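You operate a simulated robot arm through the tools that you are given. There is no shell and no other tool. Be economical: measure what you need, move in short steps, check, and stop when the job is done.

You run a simulated robot arm. Do the job below in one go: nothing can be reset, and whatever is moved stays where it is left.

JOB
Take the blue torque key on the deck of the short chassis and put it away on the blue tool shelf.
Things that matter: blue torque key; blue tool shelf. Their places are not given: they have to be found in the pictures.

Only the result counts: the job must be done as asked and must still hold three seconds after the hand-in. Knocking over, shifting, dropping, spilling or breaking anything else fails it.

ROBOT AND FRAMES
A 7-joint arm with a two-finger parallel gripper, fixed in place. Base frame: the origin is at the foot of the arm, x ahead of it, y to its left, z up; the work surface is at about z = 0. Readings come in mm, rad, newtons and seconds.
With the tool pointing down near the work surface it reaches from about 220 to 580 mm from the base axis. Its first joint turns from -1.152 to 1.152 rad. Payload 2.5 kg.
Tool frame: the origin (TCP) lies between the finger pads and is the grasp point; the fingertips stand 23 mm ahead of it; z points along the fingers, y is the line along which they close. Largest opening 94 mm; finger width 38, thickness 10; the body of the gripper, 54 by 96 mm, starts 39 mm behind the TCP.
Orientation is told as [roll, pitch, yaw] about the base's x, y, z axes, in that order, counted from this pose: with the fingers straight down and closing along the base's y, the tool's x points along the base's -x, its y along +y and its z along -z.

CONTROLS
- The arm moves only by the tool play_rows. Its arguments are lists of equal length, an entry for each row: "travel": the shift along the tool's x, y, z in units of 40 mm (1.0 is 40 mm), a list of three; "rotation": the turn, a rotation vector about the tool's x, y, z in units of 8 degrees (1.0 is 8 degrees), a list of three; "hand": the gripper command, from -1 (fully open) to 1 (shut), values between in proportion. In form: {"travel": [[dx, dy, dz], ...], "rotation": [[wx, wy, wz], ...], "hand": [hand, ...]}. A call has 1 to 12 rows; each row shifts and turns the commanded pose from where the row before left it, along the tool's axes as they then stand. A call with a number of a shift or a turn outside -1 to 1 is refused whole. A row lasts 0.2 s, in which the tool goes at most 50 mm and 0.15 rad; a call with a longer step from one row to the next is refused whole, and so is a gripper value outside its range. Where a pose cannot be reached the arm comes as near as it can. A force on the tool above 40 N (or 10 N above the force at the start of the call, whichever is more), or a blocked arm, ends the call early, and 0.2 s more pass. The fingers move at their own pace (about 108 mm/s each) and stop on an object; they squeeze with about 38 N. The grip force told is the motor's: it shows also when the fingers shut on nothing. Time passes only in rows, and 0.2 s behind the last, so rows that do not move let the fingers close. It gives the time, the measured TCP pose, the force on the tool (base axes), the opening and the grip force at its end, in the units of the frame above (readings bear some noise), and new pictures: "pictures" is both (left out), scene, wrist or none.
- Cameras (640 x 400 px; columns grow to the right, rows downward): "scene" is fixed at [130.6, -411, 552.5]; the picture's right is [0.75, -0.66, 0.00], its down [-0.32, -0.37, -0.87] and it looks along [0.57, 0.66, -0.49] (base axes); focal length 214 px, centre (320, 200). "wrist" rides on the gripper at [-39, 0, -44] in the tool frame; the picture's right is [0.00, -1.00, 0.00], its down [0.97, 0.00, -0.24] and it looks along [0.24, 0.00, 0.97] (tool axes); focal length 218 px, centre (320, 200).
- point_at(camera, pixels): for up to 12 pixels [column, row] of the newest picture of that camera ("zoom" is the newest enlarged one), the place [x, y, z] in the base frame of the surface seen there, good to about 3 mm. The clock stands still meanwhile.
- enlarge(camera, box): a new picture of the part [left, top, right, bottom] of that camera's present view, enlarged. The clock stands still meanwhile.
- close_job(): hands the job in; it is judged then, once.

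Work in short steps. Measure before you move; look again where a grasp or a placing could have gone wrong, and mend it. You have 60 turns and 120 pictures in all, those below and enlarged ones among them. Open the gripper and draw the arm clear of the work before you hand the job in, unless the task says otherwise; then end with one line.

The tools are called as name(argument=value, ...) on one line, values as JSON. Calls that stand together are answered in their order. play_rows: Moves the arm, as the interface text tells. Its arguments: {"type":"object","properties":{"travel":{"type":"array"},"rotation":{"type":"array"},"hand":{"type":"array"},"pictures":{"type":"string","enum":["both","scene","wrist","none"]}},"required":["travel","rotation","hand"]} The other tools are called the same way: point_at (camera, pixels) gives the place of the surface under pixels of a picture; enlarge (camera, box) takes an enlarged picture of a part of a camera's view; close_job () hands the job in.

At the start:

```text
time: 0.0
tool_pos: [297.6, -182.9, 500.3]
tcp_rot: [0.001, -0.001, -0.001]
ft_force: [-0.8, -0.8, -0.3]
opening: 93.9
grip_force: 0.2
```

scene: 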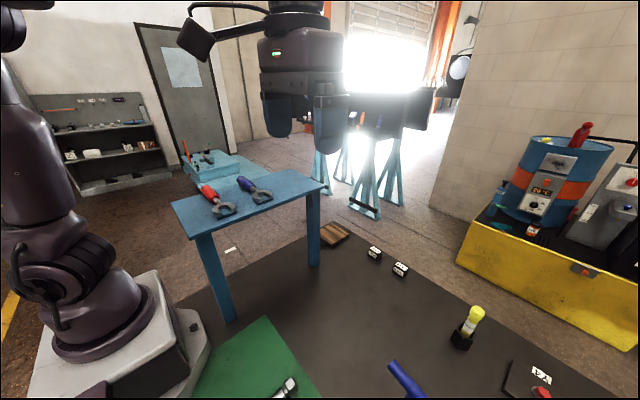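
wrist: 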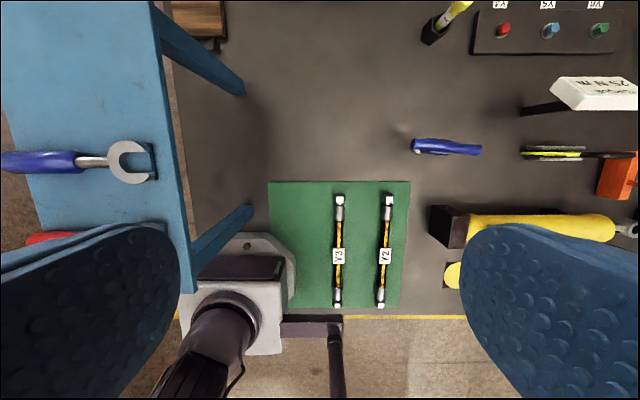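

The wrist view shows a blue-handled item near (445,147) and a blue table at left with wrenches; I'll enlarge both views to identify things.

enlarge(camera="scene", box=[160, 130, 360, 255])

enlarge(camera="scene", box=[240, 230, 640, 400])

enlarge(camera="wrist", box=[380, 0, 640, 260])

point_at(camera="wrist", pixels=[[420, 145], [475, 150], [400, 180], [40, 160], [130, 175], [130, 100], [60, 60], [445, 225], [555, 155], [590, 95]])

```text
3.20 times, centred on (260, 192) of scene
```

zoom: 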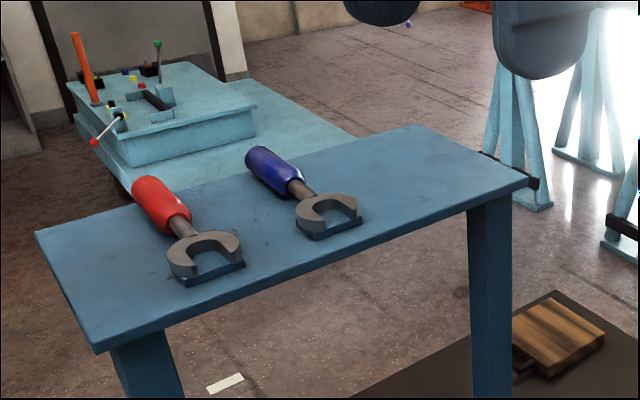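

```text
1.60 times, centred on (440, 315) of scene
```

zoom: 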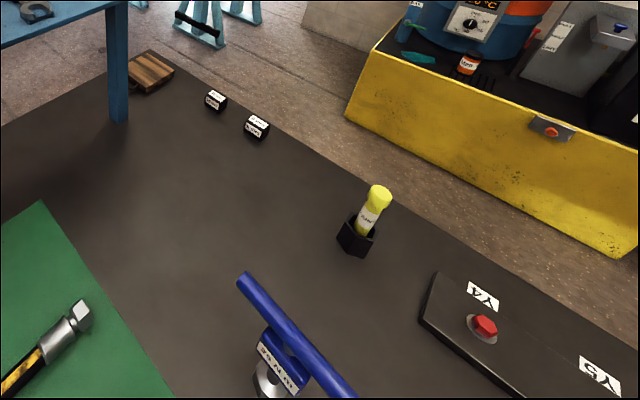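

```text
1.54 times, centred on (510, 130) of wrist
```

zoom: 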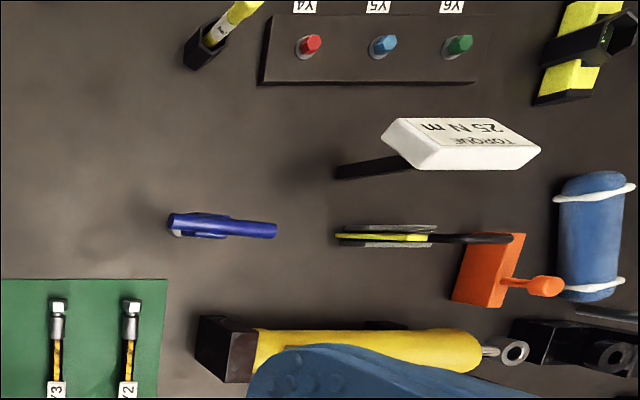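

```text
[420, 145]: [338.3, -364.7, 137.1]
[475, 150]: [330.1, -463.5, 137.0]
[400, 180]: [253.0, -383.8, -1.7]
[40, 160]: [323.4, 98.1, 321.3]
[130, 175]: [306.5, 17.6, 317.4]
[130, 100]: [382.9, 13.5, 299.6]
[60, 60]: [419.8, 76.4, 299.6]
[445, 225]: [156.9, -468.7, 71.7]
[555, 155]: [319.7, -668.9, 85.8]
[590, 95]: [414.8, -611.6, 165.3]
```

The blue T-handled key near (334,-415,137) is one candidate, and there are wrenches on the blue table. The full scene isn't visible yet, so I'll move the hand high toward +y to view the left side.

play_rows(travel=[[0, 0.9, 0], [0, 0.9, 0], [0, 0.9, 0], [0, 0.9, 0], [0, 0.9, 0], [0, 0.9, 0], [0, 0.9, 0], [0, 0.9, 0]], rotation=[[0, 0, 0], [0, 0, 0], [0, 0, 0], [0, 0, 0], [0, 0, 0], [0, 0, 0], [0, 0, 0], [0, 0, 0]], hand=[-1, -1, -1, -1, -1, -1, -1, -1])

```text
time: 1.8
tool_pos: [297.1, 105.5, 499.8]
tcp_rot: [0.001, -0.001, 0.0]
ft_force: [-0.5, -0.1, -0.6]
opening: 93.9
grip_force: 0.2
```

scene: 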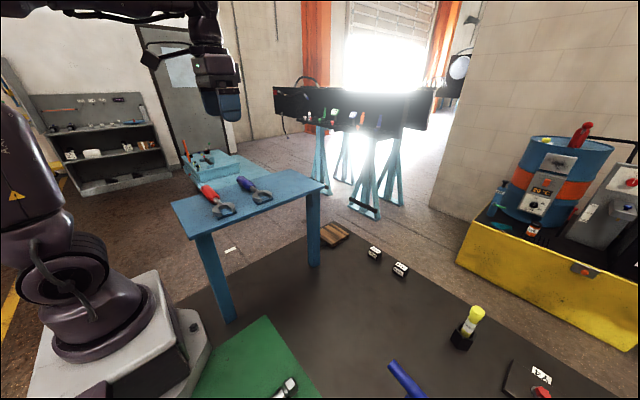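
wrist: 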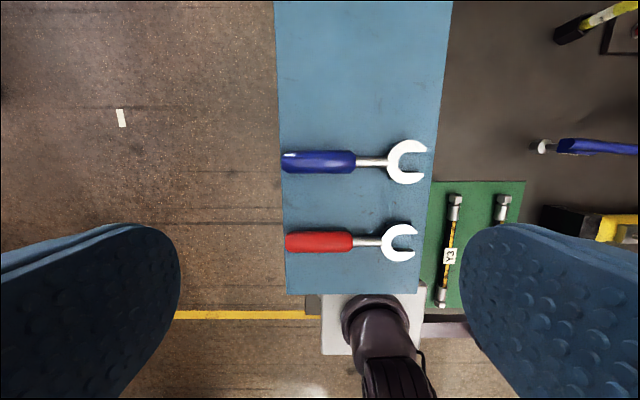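

The table holds a red and a blue open-end wrench. Now I'll go to the far right side to inspect the T-handle region and look for a "short chassis" and any other shelf.

play_rows(travel=[[0, -1, 0], [0, -1, 0], [0, -1, 0], [0, -1, 0], [0, -1, 0], [0, -1, 0], [0, -1, 0], [0, -1, 0], [0, -1, 0], [0, -1, 0], [0, -1, 0], [0, -1, 0]], rotation=[[0, 0, 0], [0, 0, 0], [0, 0, 0], [0, 0, 0], [0, 0, 0], [0, 0, 0], [0, 0, 0], [0, 0, 0], [0, 0, 0], [0, 0, 0], [0, 0, 0], [0, 0, 0]], hand=[-1, -1, -1, -1, -1, -1, -1, -1, -1, -1, -1, -1])

```text
time: 4.4
tool_pos: [296.8, -374.7, 498.8]
tcp_rot: [0.002, -0.002, 0.0]
ft_force: [-0.2, 1.1, 0.1]
opening: 94.2
grip_force: 0.1
```

scene: 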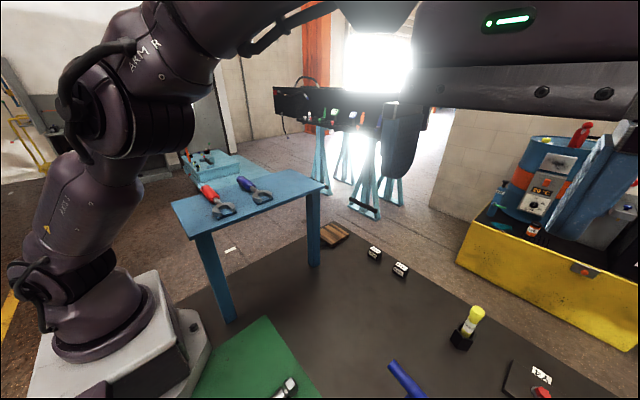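
wrist: 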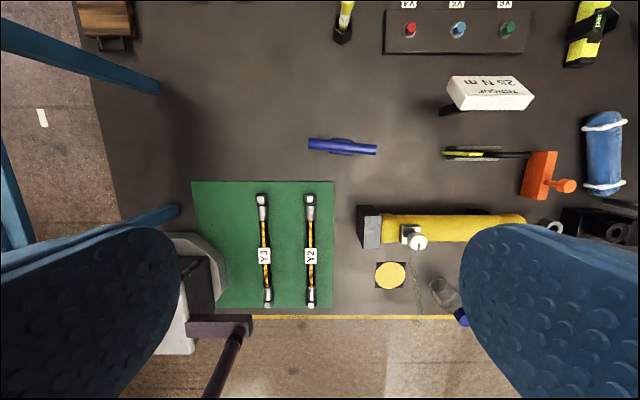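

There is more on the deck here, including something blue near (460,317); I'll enlarge several regions.

enlarge(camera="wrist", box=[340, 190, 500, 340])

enlarge(camera="wrist", box=[290, 60, 640, 260])

enlarge(camera="scene", box=[260, 70, 440, 180])

point_at(camera="wrist", pixels=[[315, 143], [370, 150], [342, 150], [390, 275], [462, 318], [413, 240], [440, 290], [370, 230], [450, 220], [495, 95], [605, 150], [200, 100]])

```text
2.67 times, centred on (420, 265) of wrist
```

zoom: 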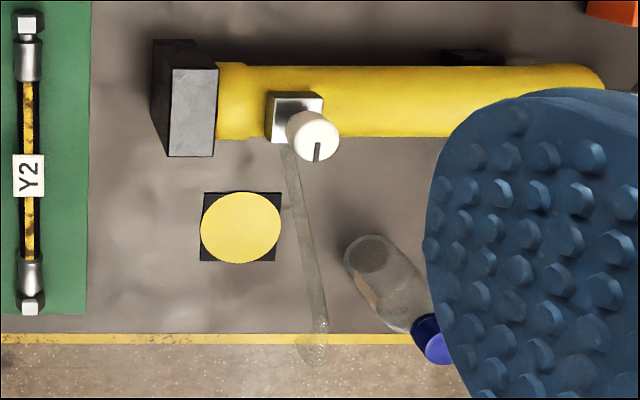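

```text
1.83 times, centred on (465, 160) of wrist
```

zoom: 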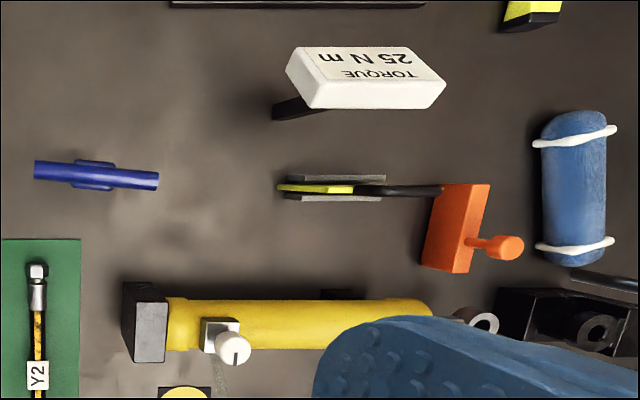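

```text
3.56 times, centred on (350, 125) of scene
```

zoom: 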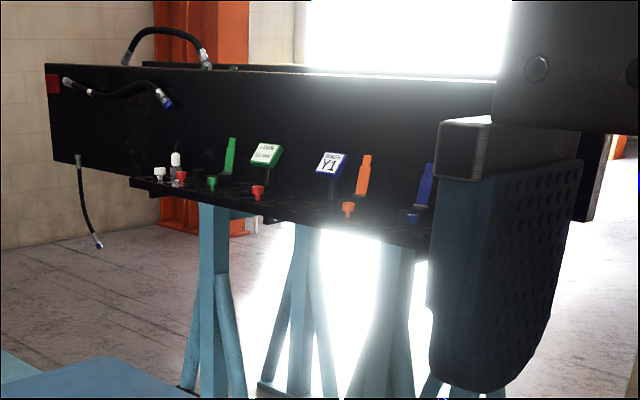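

```text
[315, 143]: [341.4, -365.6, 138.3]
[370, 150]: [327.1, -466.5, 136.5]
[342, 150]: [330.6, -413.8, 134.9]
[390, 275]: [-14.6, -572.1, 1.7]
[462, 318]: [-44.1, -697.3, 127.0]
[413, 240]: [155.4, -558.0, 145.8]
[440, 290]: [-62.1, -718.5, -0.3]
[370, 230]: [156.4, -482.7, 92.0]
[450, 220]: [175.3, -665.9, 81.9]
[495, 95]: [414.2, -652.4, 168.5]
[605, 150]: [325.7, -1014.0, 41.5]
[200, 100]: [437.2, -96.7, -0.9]
```

The T-handle key (label "25 N m", at about (334,-415), top z≈137) is the torque key, and the blue table at z≈300 is the shelf. I'll drop lower to its +y side and tilt to look at its side and foot.

play_rows(travel=[[0, 0.7, 0.8], [0, 0.7, 0.8], [0, 0.7, 0.8], [0, 0.7, 0.8], [0, 0.7, 0.8], [0, 0, 0], [0, 0, 0], [0, 0, 0], [0, 0, 0], [0, 0, 0]], rotation=[[0, 0, 0], [0, 0, 0], [0, 0, 0], [0, 0, 0], [0, 0, 0], [1, 0, 0], [1, 0, 0], [1, 0, 0], [1, 0, 0], [1, 0, 0]], hand=[-1, -1, -1, -1, -1, -1, -1, -1, -1, -1])

```text
time: 6.6
tool_pos: [297.3, -234.0, 340.7]
tcp_rot: [-0.7, -0.001, 0.001]
ft_force: [0.1, -0.2, -0.4]
opening: 93.6
grip_force: 0.0
```

scene: 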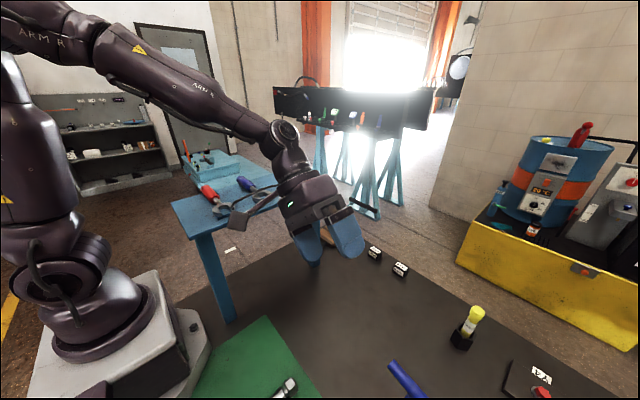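
wrist: 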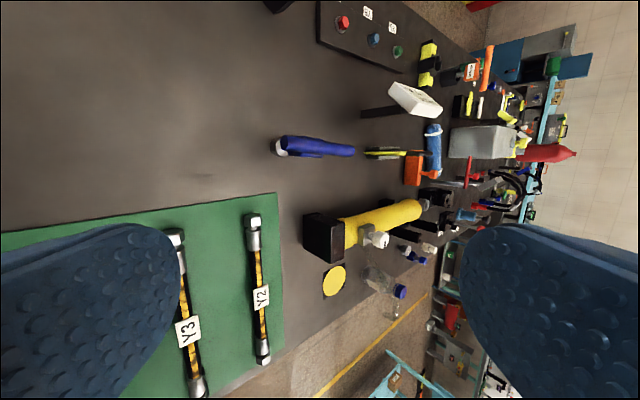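

The tilted view reveals more on the right; I'll enlarge the key and the far right.

enlarge(camera="wrist", box=[250, 110, 378, 190])

enlarge(camera="wrist", box=[380, 20, 640, 240])

point_at(camera="wrist", pixels=[[281, 147], [290, 145], [310, 147], [350, 150], [300, 138], [545, 110], [450, 140], [335, 280]])

```text
5.00 times, centred on (314, 150) of wrist
```

zoom: 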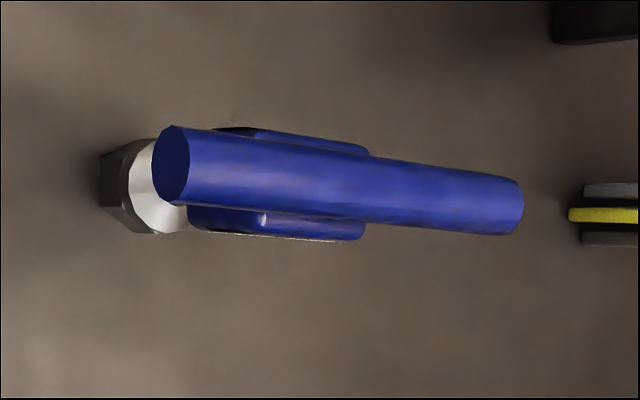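

```text
1.82 times, centred on (510, 130) of wrist
```

zoom: 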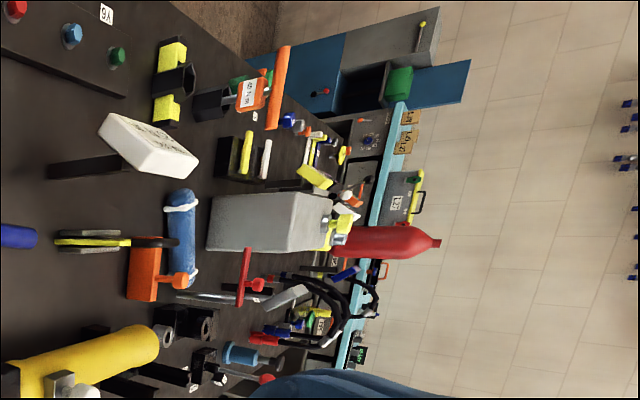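

```text
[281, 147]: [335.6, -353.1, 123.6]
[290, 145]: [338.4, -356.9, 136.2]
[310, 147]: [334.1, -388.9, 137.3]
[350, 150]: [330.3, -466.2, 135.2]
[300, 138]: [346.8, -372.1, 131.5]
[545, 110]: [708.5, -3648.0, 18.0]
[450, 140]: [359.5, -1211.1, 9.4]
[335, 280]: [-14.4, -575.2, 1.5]
```

Checking the key's side from the fixed camera.

enlarge(camera="scene", box=[370, 350, 450, 400])

play_rows(travel=[[0, 0.7, 0.8], [0, 0.7, 0.8], [0, 0.7, 0.8], [0, 0, 0], [0, 0, 0]], rotation=[[0, 0, 0], [0, 0, 0], [0, 0, 0], [1, 0, 0], [1, 0, 0]], hand=[-1, -1, -1, -1, -1], pictures="wrist")

```text
8.00 times, centred on (410, 375) of scene
```

zoom: 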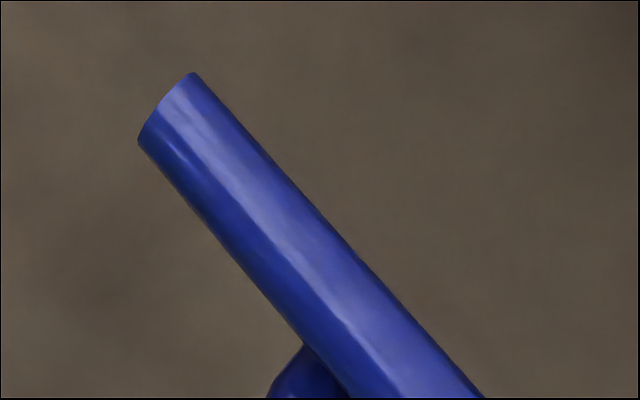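

```text
time: 7.8
tool_pos: [298.1, -231.4, 212.2]
tcp_rot: [-0.979, 0.0, 0.002]
ft_force: [0.0, 0.1, 0.8]
opening: 93.7
grip_force: 0.0
```

wrist: 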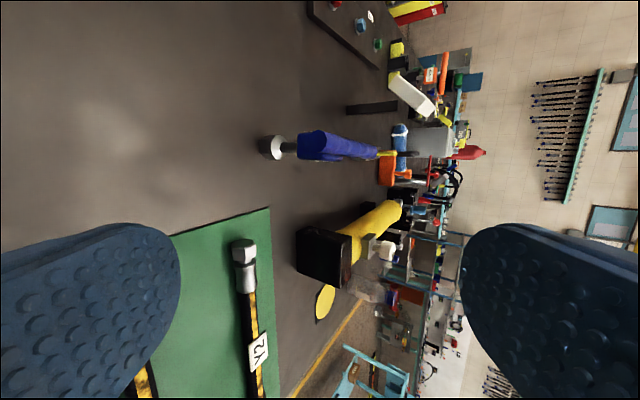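

The key's foot is now visible at about (270,147); enlarging it.

enlarge(camera="wrist", box=[240, 105, 400, 205])

point_at(camera="wrist", pixels=[[262, 147], [272, 147], [277, 147], [288, 147], [300, 150], [312, 145], [313, 156], [335, 150], [320, 135]])

```text
4.00 times, centred on (320, 155) of wrist
```

zoom: 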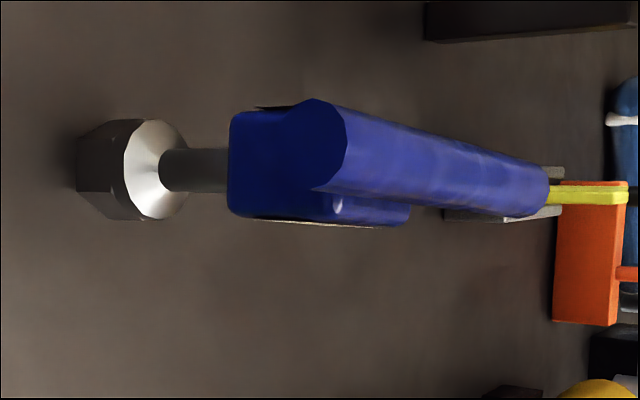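

```text
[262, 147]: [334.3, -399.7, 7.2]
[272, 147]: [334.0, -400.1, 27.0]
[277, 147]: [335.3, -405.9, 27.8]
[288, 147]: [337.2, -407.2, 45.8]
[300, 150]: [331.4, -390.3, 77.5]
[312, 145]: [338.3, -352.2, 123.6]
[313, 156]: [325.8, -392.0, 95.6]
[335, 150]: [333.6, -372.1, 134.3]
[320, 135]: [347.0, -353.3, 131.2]
```

The key has a hex foot, a thin shaft, a blue block (z≈65–105) and a bar along y (top z≈137). I'll level the hand, rise, and go above the key, then turn to yaw ≈ -95° to close across the bar.

play_rows(travel=[[0, 0, 0], [0, 0, 0], [0, 0, 0], [0, 0, 0], [0, 0, 0], [0, 0, 0], [0, 0, 0], [0, 0, -1], [0, 0, -1], [0, 0, -1]], rotation=[[-1, 0, 0], [-1, 0, 0], [-1, 0, 0], [-1, 0, 0], [-1, 0, 0], [-1, 0, 0], [-1, 0, 0], [0, 0, 0], [0, 0, 0], [0, 0, 0]], hand=[-1, -1, -1, -1, -1, -1, -1, -1, -1, -1], pictures="none")

play_rows(travel=[[-0.18, -0.9, 0], [-0.18, -0.9, 0], [-0.18, -0.9, 0], [-0.18, -0.9, 0], [-0.18, -0.9, 0], [0, 0, 0], [0, 0, 0], [0, 0, 0], [0, 0, 0], [0, 0, 0], [0, 0, 0]], rotation=[[0, 0, 1], [0, 0, 0], [0, 0, 0], [0, 0, 0], [0, 0, 0], [0, 0, 1], [0, 0, 1], [0, 0, 1], [0, 0, 1], [0, 0, 1], [0, 0, 1]], hand=[-1, -1, -1, -1, -1, -1, -1, -1, -1, -1, -1], pictures="wrist")

```text
time: 10.0
tool_pos: [297.4, -232.5, 334.3]
tcp_rot: [0.002, -0.001, 0.001]
ft_force: [0.1, 0.4, -0.1]
opening: 94.0
grip_force: 0.0
```

```text
time: 12.4
tool_pos: [314.0, -413.3, 332.7]
tcp_rot: [0.0, 0.0, -0.98]
ft_force: [-0.3, 0.1, 0.7]
opening: 94.2
grip_force: 0.1
```

wrist: 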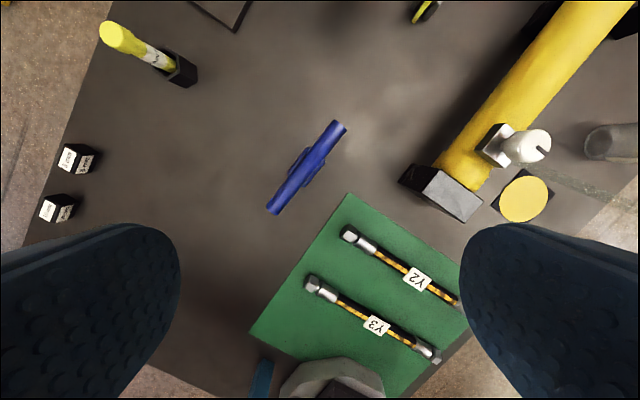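

Turning the remaining ~39° and centring x on 334.

play_rows(travel=[[0, 0, 0], [0, 0, 0], [0, 0, 0], [0, 0, 0], [0, 0, 0], [0.04, 0.5, 1], [0, 0, 0.9]], rotation=[[0, 0, 1], [0, 0, 1], [0, 0, 1], [0, 0, 1], [0, 0, 0.85], [0, 0, 0], [0, 0, 0]], hand=[-1, -1, -1, -1, -1, -1, -1], pictures="both")

```text
time: 14.0
tool_pos: [333.5, -414.1, 257.1]
tcp_rot: [-0.001, -0.001, -1.653]
ft_force: [0.4, -0.2, -0.1]
opening: 94.2
grip_force: 0.2
```

scene: 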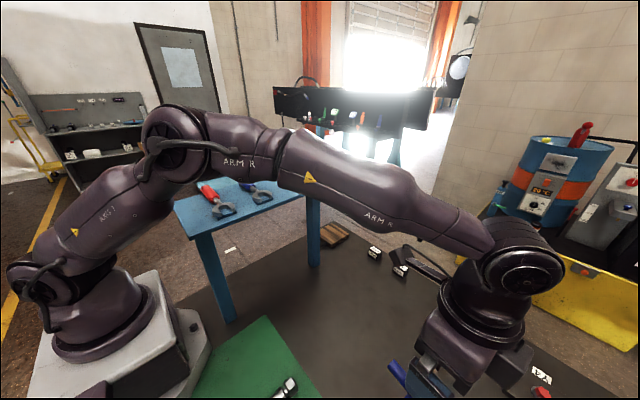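
wrist: 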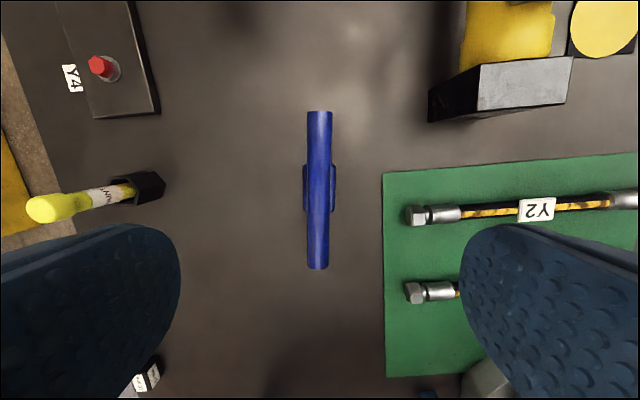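

The bar is aligned vertically at column 320, centred. Measuring the bar and block edges.

point_at(camera="wrist", pixels=[[320, 113], [320, 190], [318, 266], [305, 185], [334, 185], [305, 168], [334, 208], [309, 230], [329, 230]])

enlarge(camera="wrist", box=[240, 100, 400, 280])

```text
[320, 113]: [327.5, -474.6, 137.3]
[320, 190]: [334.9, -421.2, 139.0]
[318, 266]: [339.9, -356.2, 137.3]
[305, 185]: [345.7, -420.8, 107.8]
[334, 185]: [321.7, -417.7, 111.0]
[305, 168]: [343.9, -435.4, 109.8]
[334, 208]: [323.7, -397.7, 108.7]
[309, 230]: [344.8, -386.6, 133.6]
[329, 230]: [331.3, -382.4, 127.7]
```

```text
2.22 times, centred on (320, 190) of wrist
```

zoom: 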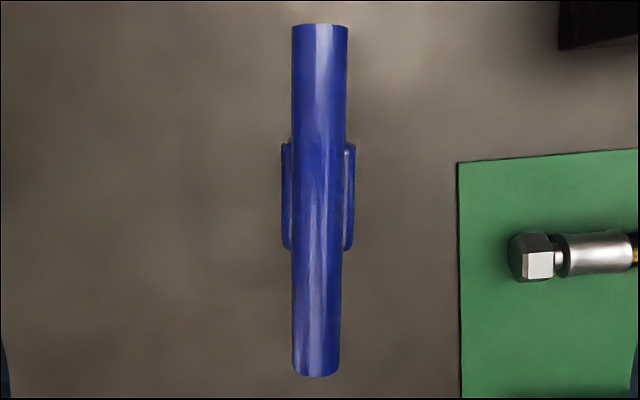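

The bar centre is ≈(334,-416), and the block spans x 321–346 with its top at z≈109. Descending to TCP z≈107 with fingers open.

play_rows(travel=[[-0.05, 0, 0.8], [0, 0, 0.8], [0, 0, 0.8], [0, 0, 0.7], [0, 0, 0.4], [0, 0, 0.24], [0, 0, 0]], rotation=[[0, 0, 0], [0, 0, 0], [0, 0, 0], [0, 0, 0], [0, 0, 0], [0, 0, 0], [0, 0, 0]], hand=[-1, -1, -1, -1, -1, -1, -1], pictures="wrist")

```text
time: 15.6
tool_pos: [333.3, -415.9, 108.2]
tcp_rot: [0.0, 0.0, -1.656]
ft_force: [0.2, -0.4, -0.1]
opening: 93.9
grip_force: 0.0
```

wrist: 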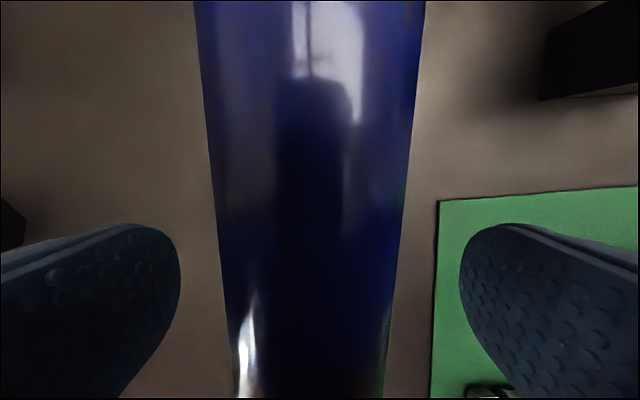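

The bar sits centred between the fingers with no contact force. Closing in place.

play_rows(travel=[[0, 0, 0], [0, 0, 0], [0, 0, 0], [0, 0, 0]], rotation=[[0, 0, 0], [0, 0, 0], [0, 0, 0], [0, 0, 0]], hand=[0, 1, 1, 1], pictures="none")

```text
time: 16.6
tool_pos: [333.8, -415.1, 107.7]
tcp_rot: [-0.001, 0.0, -1.655]
ft_force: [1.1, 1.2, -0.2]
opening: 29.6
grip_force: 38.5
```

Gripped at 29.6 mm (the block). Lifting slowly straight up.

play_rows(travel=[[0, 0, -0.2], [0, 0, -0.3], [0, 0, -0.4], [0, 0, -0.5]], rotation=[[0, 0, 0], [0, 0, 0], [0, 0, 0], [0, 0, 0]], hand=[1, 1, 1, 1])

```text
time: 17.6
tool_pos: [333.6, -415.6, 162.4]
tcp_rot: [0.001, 0.0, -1.653]
ft_force: [-0.3, -0.1, -3.3]
opening: 29.7
grip_force: 38.0
```

scene: 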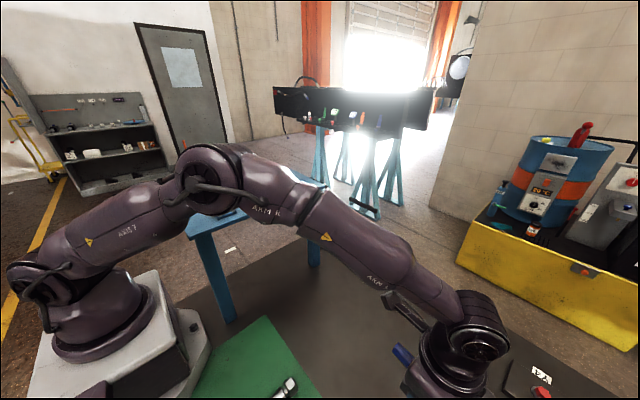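
wrist: 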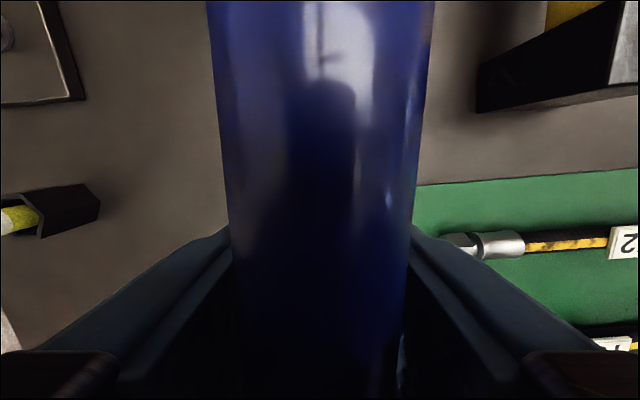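

It lifted (≈3.3 N). Raising further while drawing inward (+y) to stay within reach, well clear of everything.

play_rows(travel=[[0, 0, -0.9], [0, 0, -0.9], [0, 0, -0.9], [0.5, 0, -0.9], [0.6, 0, -0.9], [0.6, 0, -0.9], [0.6, 0, -0.9], [0.6, 0, -0.9], [0, 0, -0.8]], rotation=[[0, 0, 0], [0, 0, 0], [0, 0, 0], [0, 0, 0], [0, 0, 0], [0, 0, 0], [0, 0, 0], [0, 0, 0], [0, 0, 0]], hand=[1, 1, 1, 1, 1, 1, 1, 1, 1])

```text
time: 19.6
tool_pos: [343.2, -300.0, 484.5]
tcp_rot: [-0.001, 0.0, -1.655]
ft_force: [-0.3, 0.8, -3.0]
opening: 29.8
grip_force: 37.6
```

scene: 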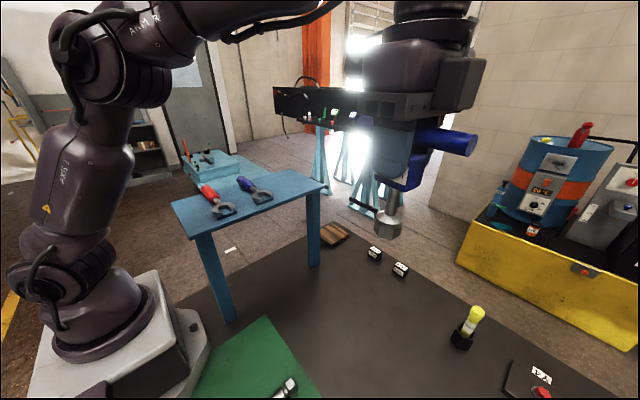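
wrist: 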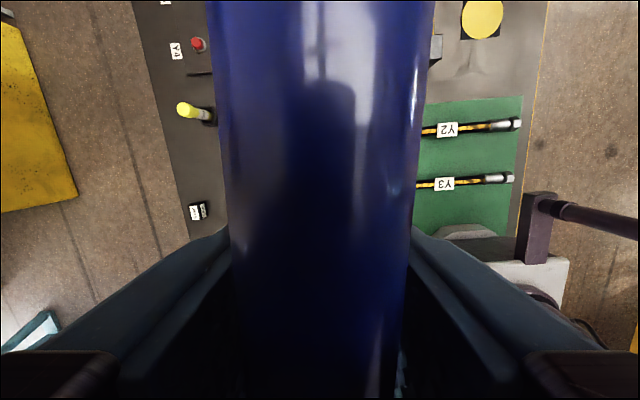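

The whole key incl. hex foot came up. Now measure the table edges, wrenches and the foot.

enlarge(camera="scene", box=[350, 120, 480, 250])

point_at(camera="scene", pixels=[[292, 171], [324, 187], [195, 235], [174, 205], [265, 193], [242, 180], [270, 200], [290, 185], [312, 184], [387, 237], [377, 220], [400, 230]])

```text
3.08 times, centred on (415, 185) of scene
```

zoom: 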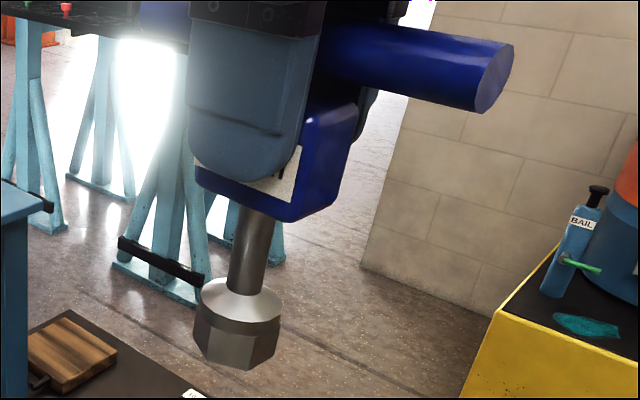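

```text
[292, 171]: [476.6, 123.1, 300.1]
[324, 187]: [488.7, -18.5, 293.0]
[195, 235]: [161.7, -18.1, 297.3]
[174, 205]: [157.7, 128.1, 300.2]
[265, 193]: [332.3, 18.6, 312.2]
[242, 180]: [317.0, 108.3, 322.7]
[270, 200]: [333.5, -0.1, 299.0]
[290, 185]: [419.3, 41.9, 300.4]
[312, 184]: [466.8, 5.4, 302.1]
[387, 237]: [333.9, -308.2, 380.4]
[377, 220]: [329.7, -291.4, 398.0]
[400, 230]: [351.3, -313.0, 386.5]
```

Table top: x≈160–489, y≈-18–128, z≈300; the wrenches reach x≈345. Free spot at (420,55). Foot bottom is now at z≈377, clear of the table; moving across at this height.

play_rows(travel=[[0.4, 0.06, 0], [0.8, 0.106, 0], [0.9, 0.11, 0], [0.9, 0.11, 0], [0.9, 0.11, 0], [0.9, 0.11, 0], [0.9, 0.11, 0], [0.9, 0.11, 0], [0.9, 0.11, 0], [0.8, 0.11, 0], [0.5, 0.11, 0], [0.2, 0.11, 0]], rotation=[[0, 0, 0], [0, 0, 0], [0, 0, 0], [0, 0, 0], [0, 0, 0], [0, 0, 0], [0, 0, 0], [0, 0, 0], [0, 0, 0], [0, 0, 0], [0, 0, 0], [0, 0, 0]], hand=[1, 1, 1, 1, 1, 1, 1, 1, 1, 1, 1, 1])

```text
time: 22.2
tool_pos: [423.7, 55.5, 482.1]
tcp_rot: [-0.002, 0.001, -1.655]
ft_force: [0.5, 0.0, -2.5]
opening: 29.8
grip_force: 38.2
```

scene: 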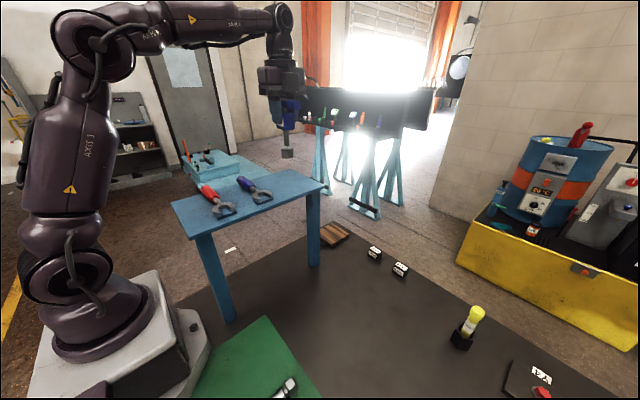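
wrist: 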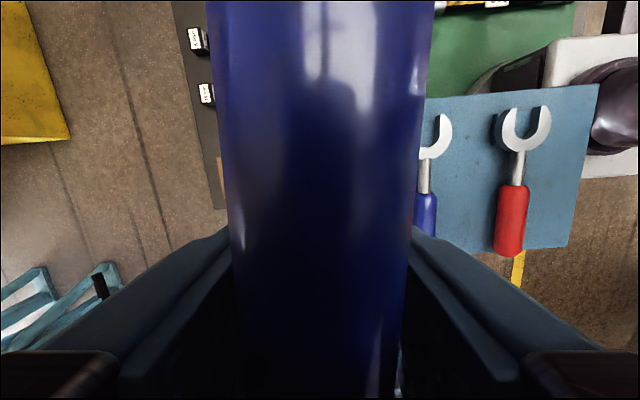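

Over the free half of the table, level. Lowering to about 4 mm above contact (TCP z≈411).

play_rows(travel=[[0, 0, 0.5], [0, 0, 0.5], [0, 0, 0.4], [0, 0, 0.25], [0, 0, 0.1], [0, 0, 0]], rotation=[[0, 0, 0], [0, 0, 0], [0, 0, 0], [0, 0, 0], [0, 0, 0], [0, 0, 0]], hand=[1, 1, 1, 1, 1, 1], pictures="none")

enlarge(camera="scene", box=[210, 70, 350, 220])

```text
time: 23.6
tool_pos: [424.3, 55.0, 412.2]
tcp_rot: [0.001, 0.0, -1.653]
ft_force: [-0.2, 1.1, -3.0]
opening: 29.8
grip_force: 37.9
```

```text
2.67 times, centred on (280, 145) of scene
```

zoom: 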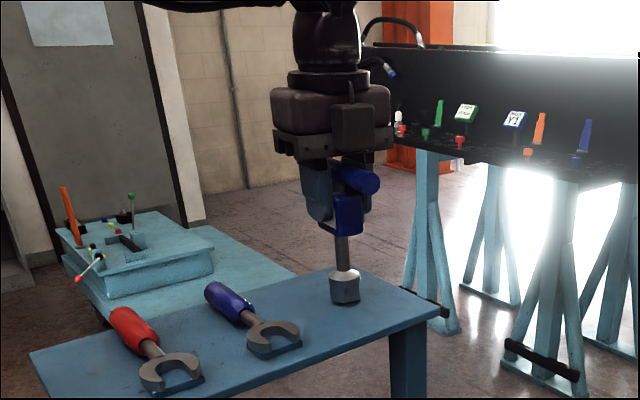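

Just above the surface. Lowering in 1 mm-ish steps to contact.

play_rows(travel=[[0, 0, 0.03], [0, 0, 0.03], [0, 0, 0.03], [0, 0, 0]], rotation=[[0, 0, 0], [0, 0, 0], [0, 0, 0], [0, 0, 0]], hand=[1, 1, 1, 1], pictures="none")

```text
time: 24.6
tool_pos: [424.2, 54.0, 410.1]
tcp_rot: [0.0, 0.0, -1.655]
ft_force: [0.3, -0.9, -3.3]
opening: 29.6
grip_force: 37.9
```

No contact yet; continue down a little at a time.

play_rows(travel=[[0, 0, 0.03], [0, 0, 0.03], [0, 0, 0]], rotation=[[0, 0, 0], [0, 0, 0], [0, 0, 0]], hand=[1, 1, 1], pictures="none")

```text
time: 25.4
tool_pos: [422.3, 53.1, 408.2]
tcp_rot: [0.0, 0.0, -1.655]
ft_force: [-0.5, -1.2, 1.3]
opening: 29.8
grip_force: 38.3
```

Force went from -3.3 to +1.3 N: the foot carries on the table. Releasing gradually.

play_rows(travel=[[0, 0, 0], [0, 0, 0], [0, 0, 0], [0, 0, 0], [0, 0, 0]], rotation=[[0, 0, 0], [0, 0, 0], [0, 0, 0], [0, 0, 0], [0, 0, 0]], hand=[0.3, 0.25, 0.1, -0.4, -0.9])

enlarge(camera="scene", box=[210, 70, 350, 220])

```text
time: 26.6
tool_pos: [423.9, 54.2, 406.3]
tcp_rot: [-0.001, 0.001, -1.653]
ft_force: [-0.5, 0.1, 1.0]
opening: 89.3
grip_force: 0.0
```

scene: 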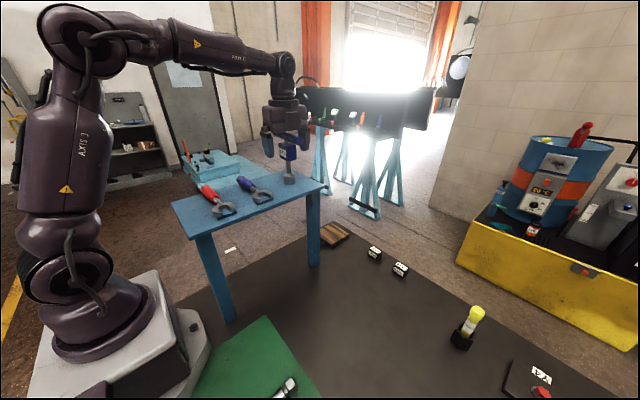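
wrist: 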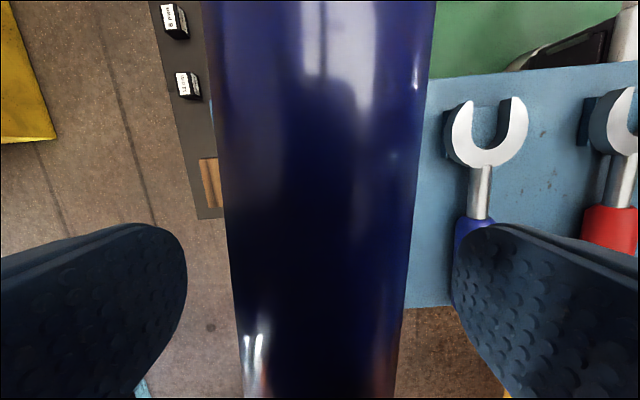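

```text
2.67 times, centred on (280, 145) of scene
```

zoom: 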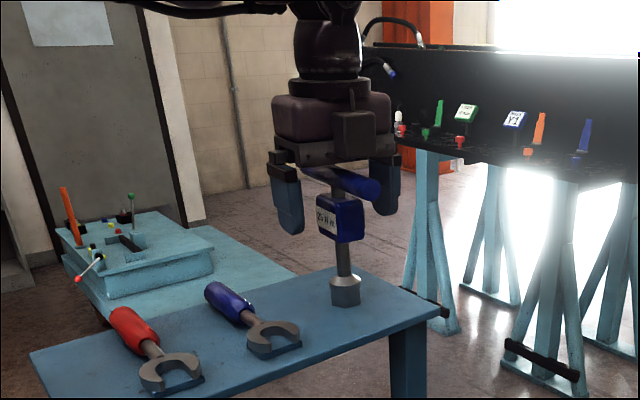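

The key stands upright on its foot. Drawing straight up.

play_rows(travel=[[0, 0, -0.3], [0, 0, -0.6], [0, 0, -0.8], [0, 0, -0.8], [0, 0, -0.8], [-0.8, 0, 0], [-0.9, 0, 0], [-0.9, 0, 0], [-0.9, 0, 0], [-0.9, 0, 0], [-0.5, 0, 0], [0, 0, 0]], rotation=[[0, 0, 0], [0, 0, 0], [0, 0, 0], [0, 0, 0], [0, 0, 0], [0, 0, 0], [0, 0, 0], [0, 0, 0], [0, 0, 0], [0, 0, 0], [0, 0, 0], [0, 0, 0]], hand=[-0.9, -0.9, -0.9, -0.9, -0.9, -0.9, -0.9, -0.9, -0.9, -0.9, -0.9, -0.9])

enlarge(camera="scene", box=[160, 100, 360, 260])

```text
time: 29.2
tool_pos: [406.8, -141.9, 538.1]
tcp_rot: [-0.001, 0.0, -1.654]
ft_force: [0.8, 0.5, 0.2]
opening: 89.3
grip_force: 0.0
```

scene: 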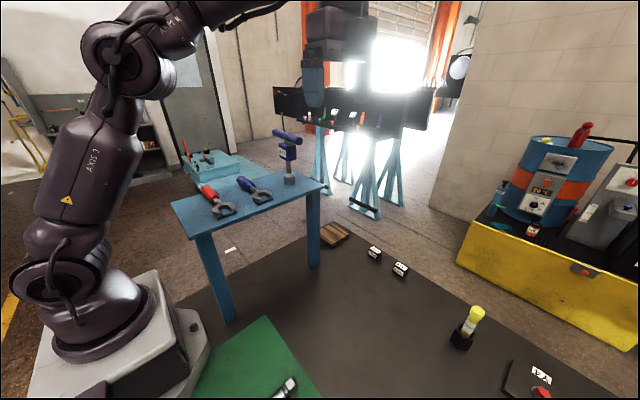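
wrist: 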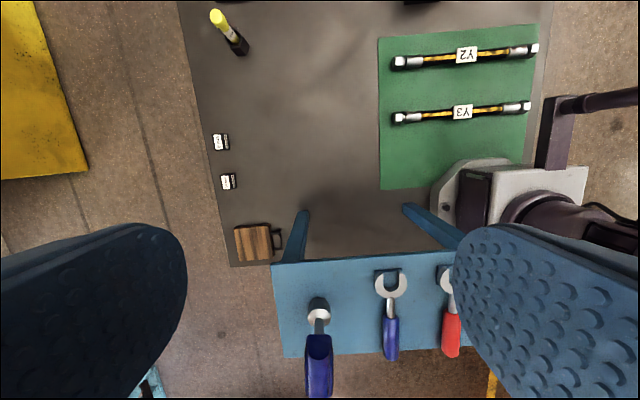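

```text
2.50 times, centred on (260, 180) of scene
```

zoom: 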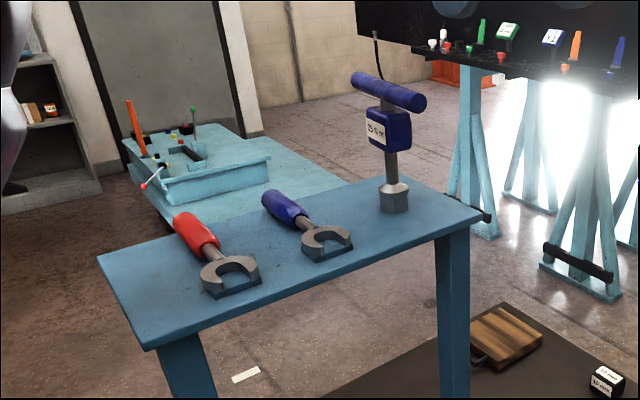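

The key stands steady on the blue shelf, the wrenches are untouched, and the gripper is open and clear. Handing in.

close_job()

```text
The job is handed in.
```

The blue torque key (the T-handle marked 25 N m) is standing upright on the blue tool shelf next to the two wrenches. Nothing else was moved, and the job is handed in. I took the dark surface the key stood on to be the deck of the short chassis, since it was the only blue torque key I found within the arm's reach.
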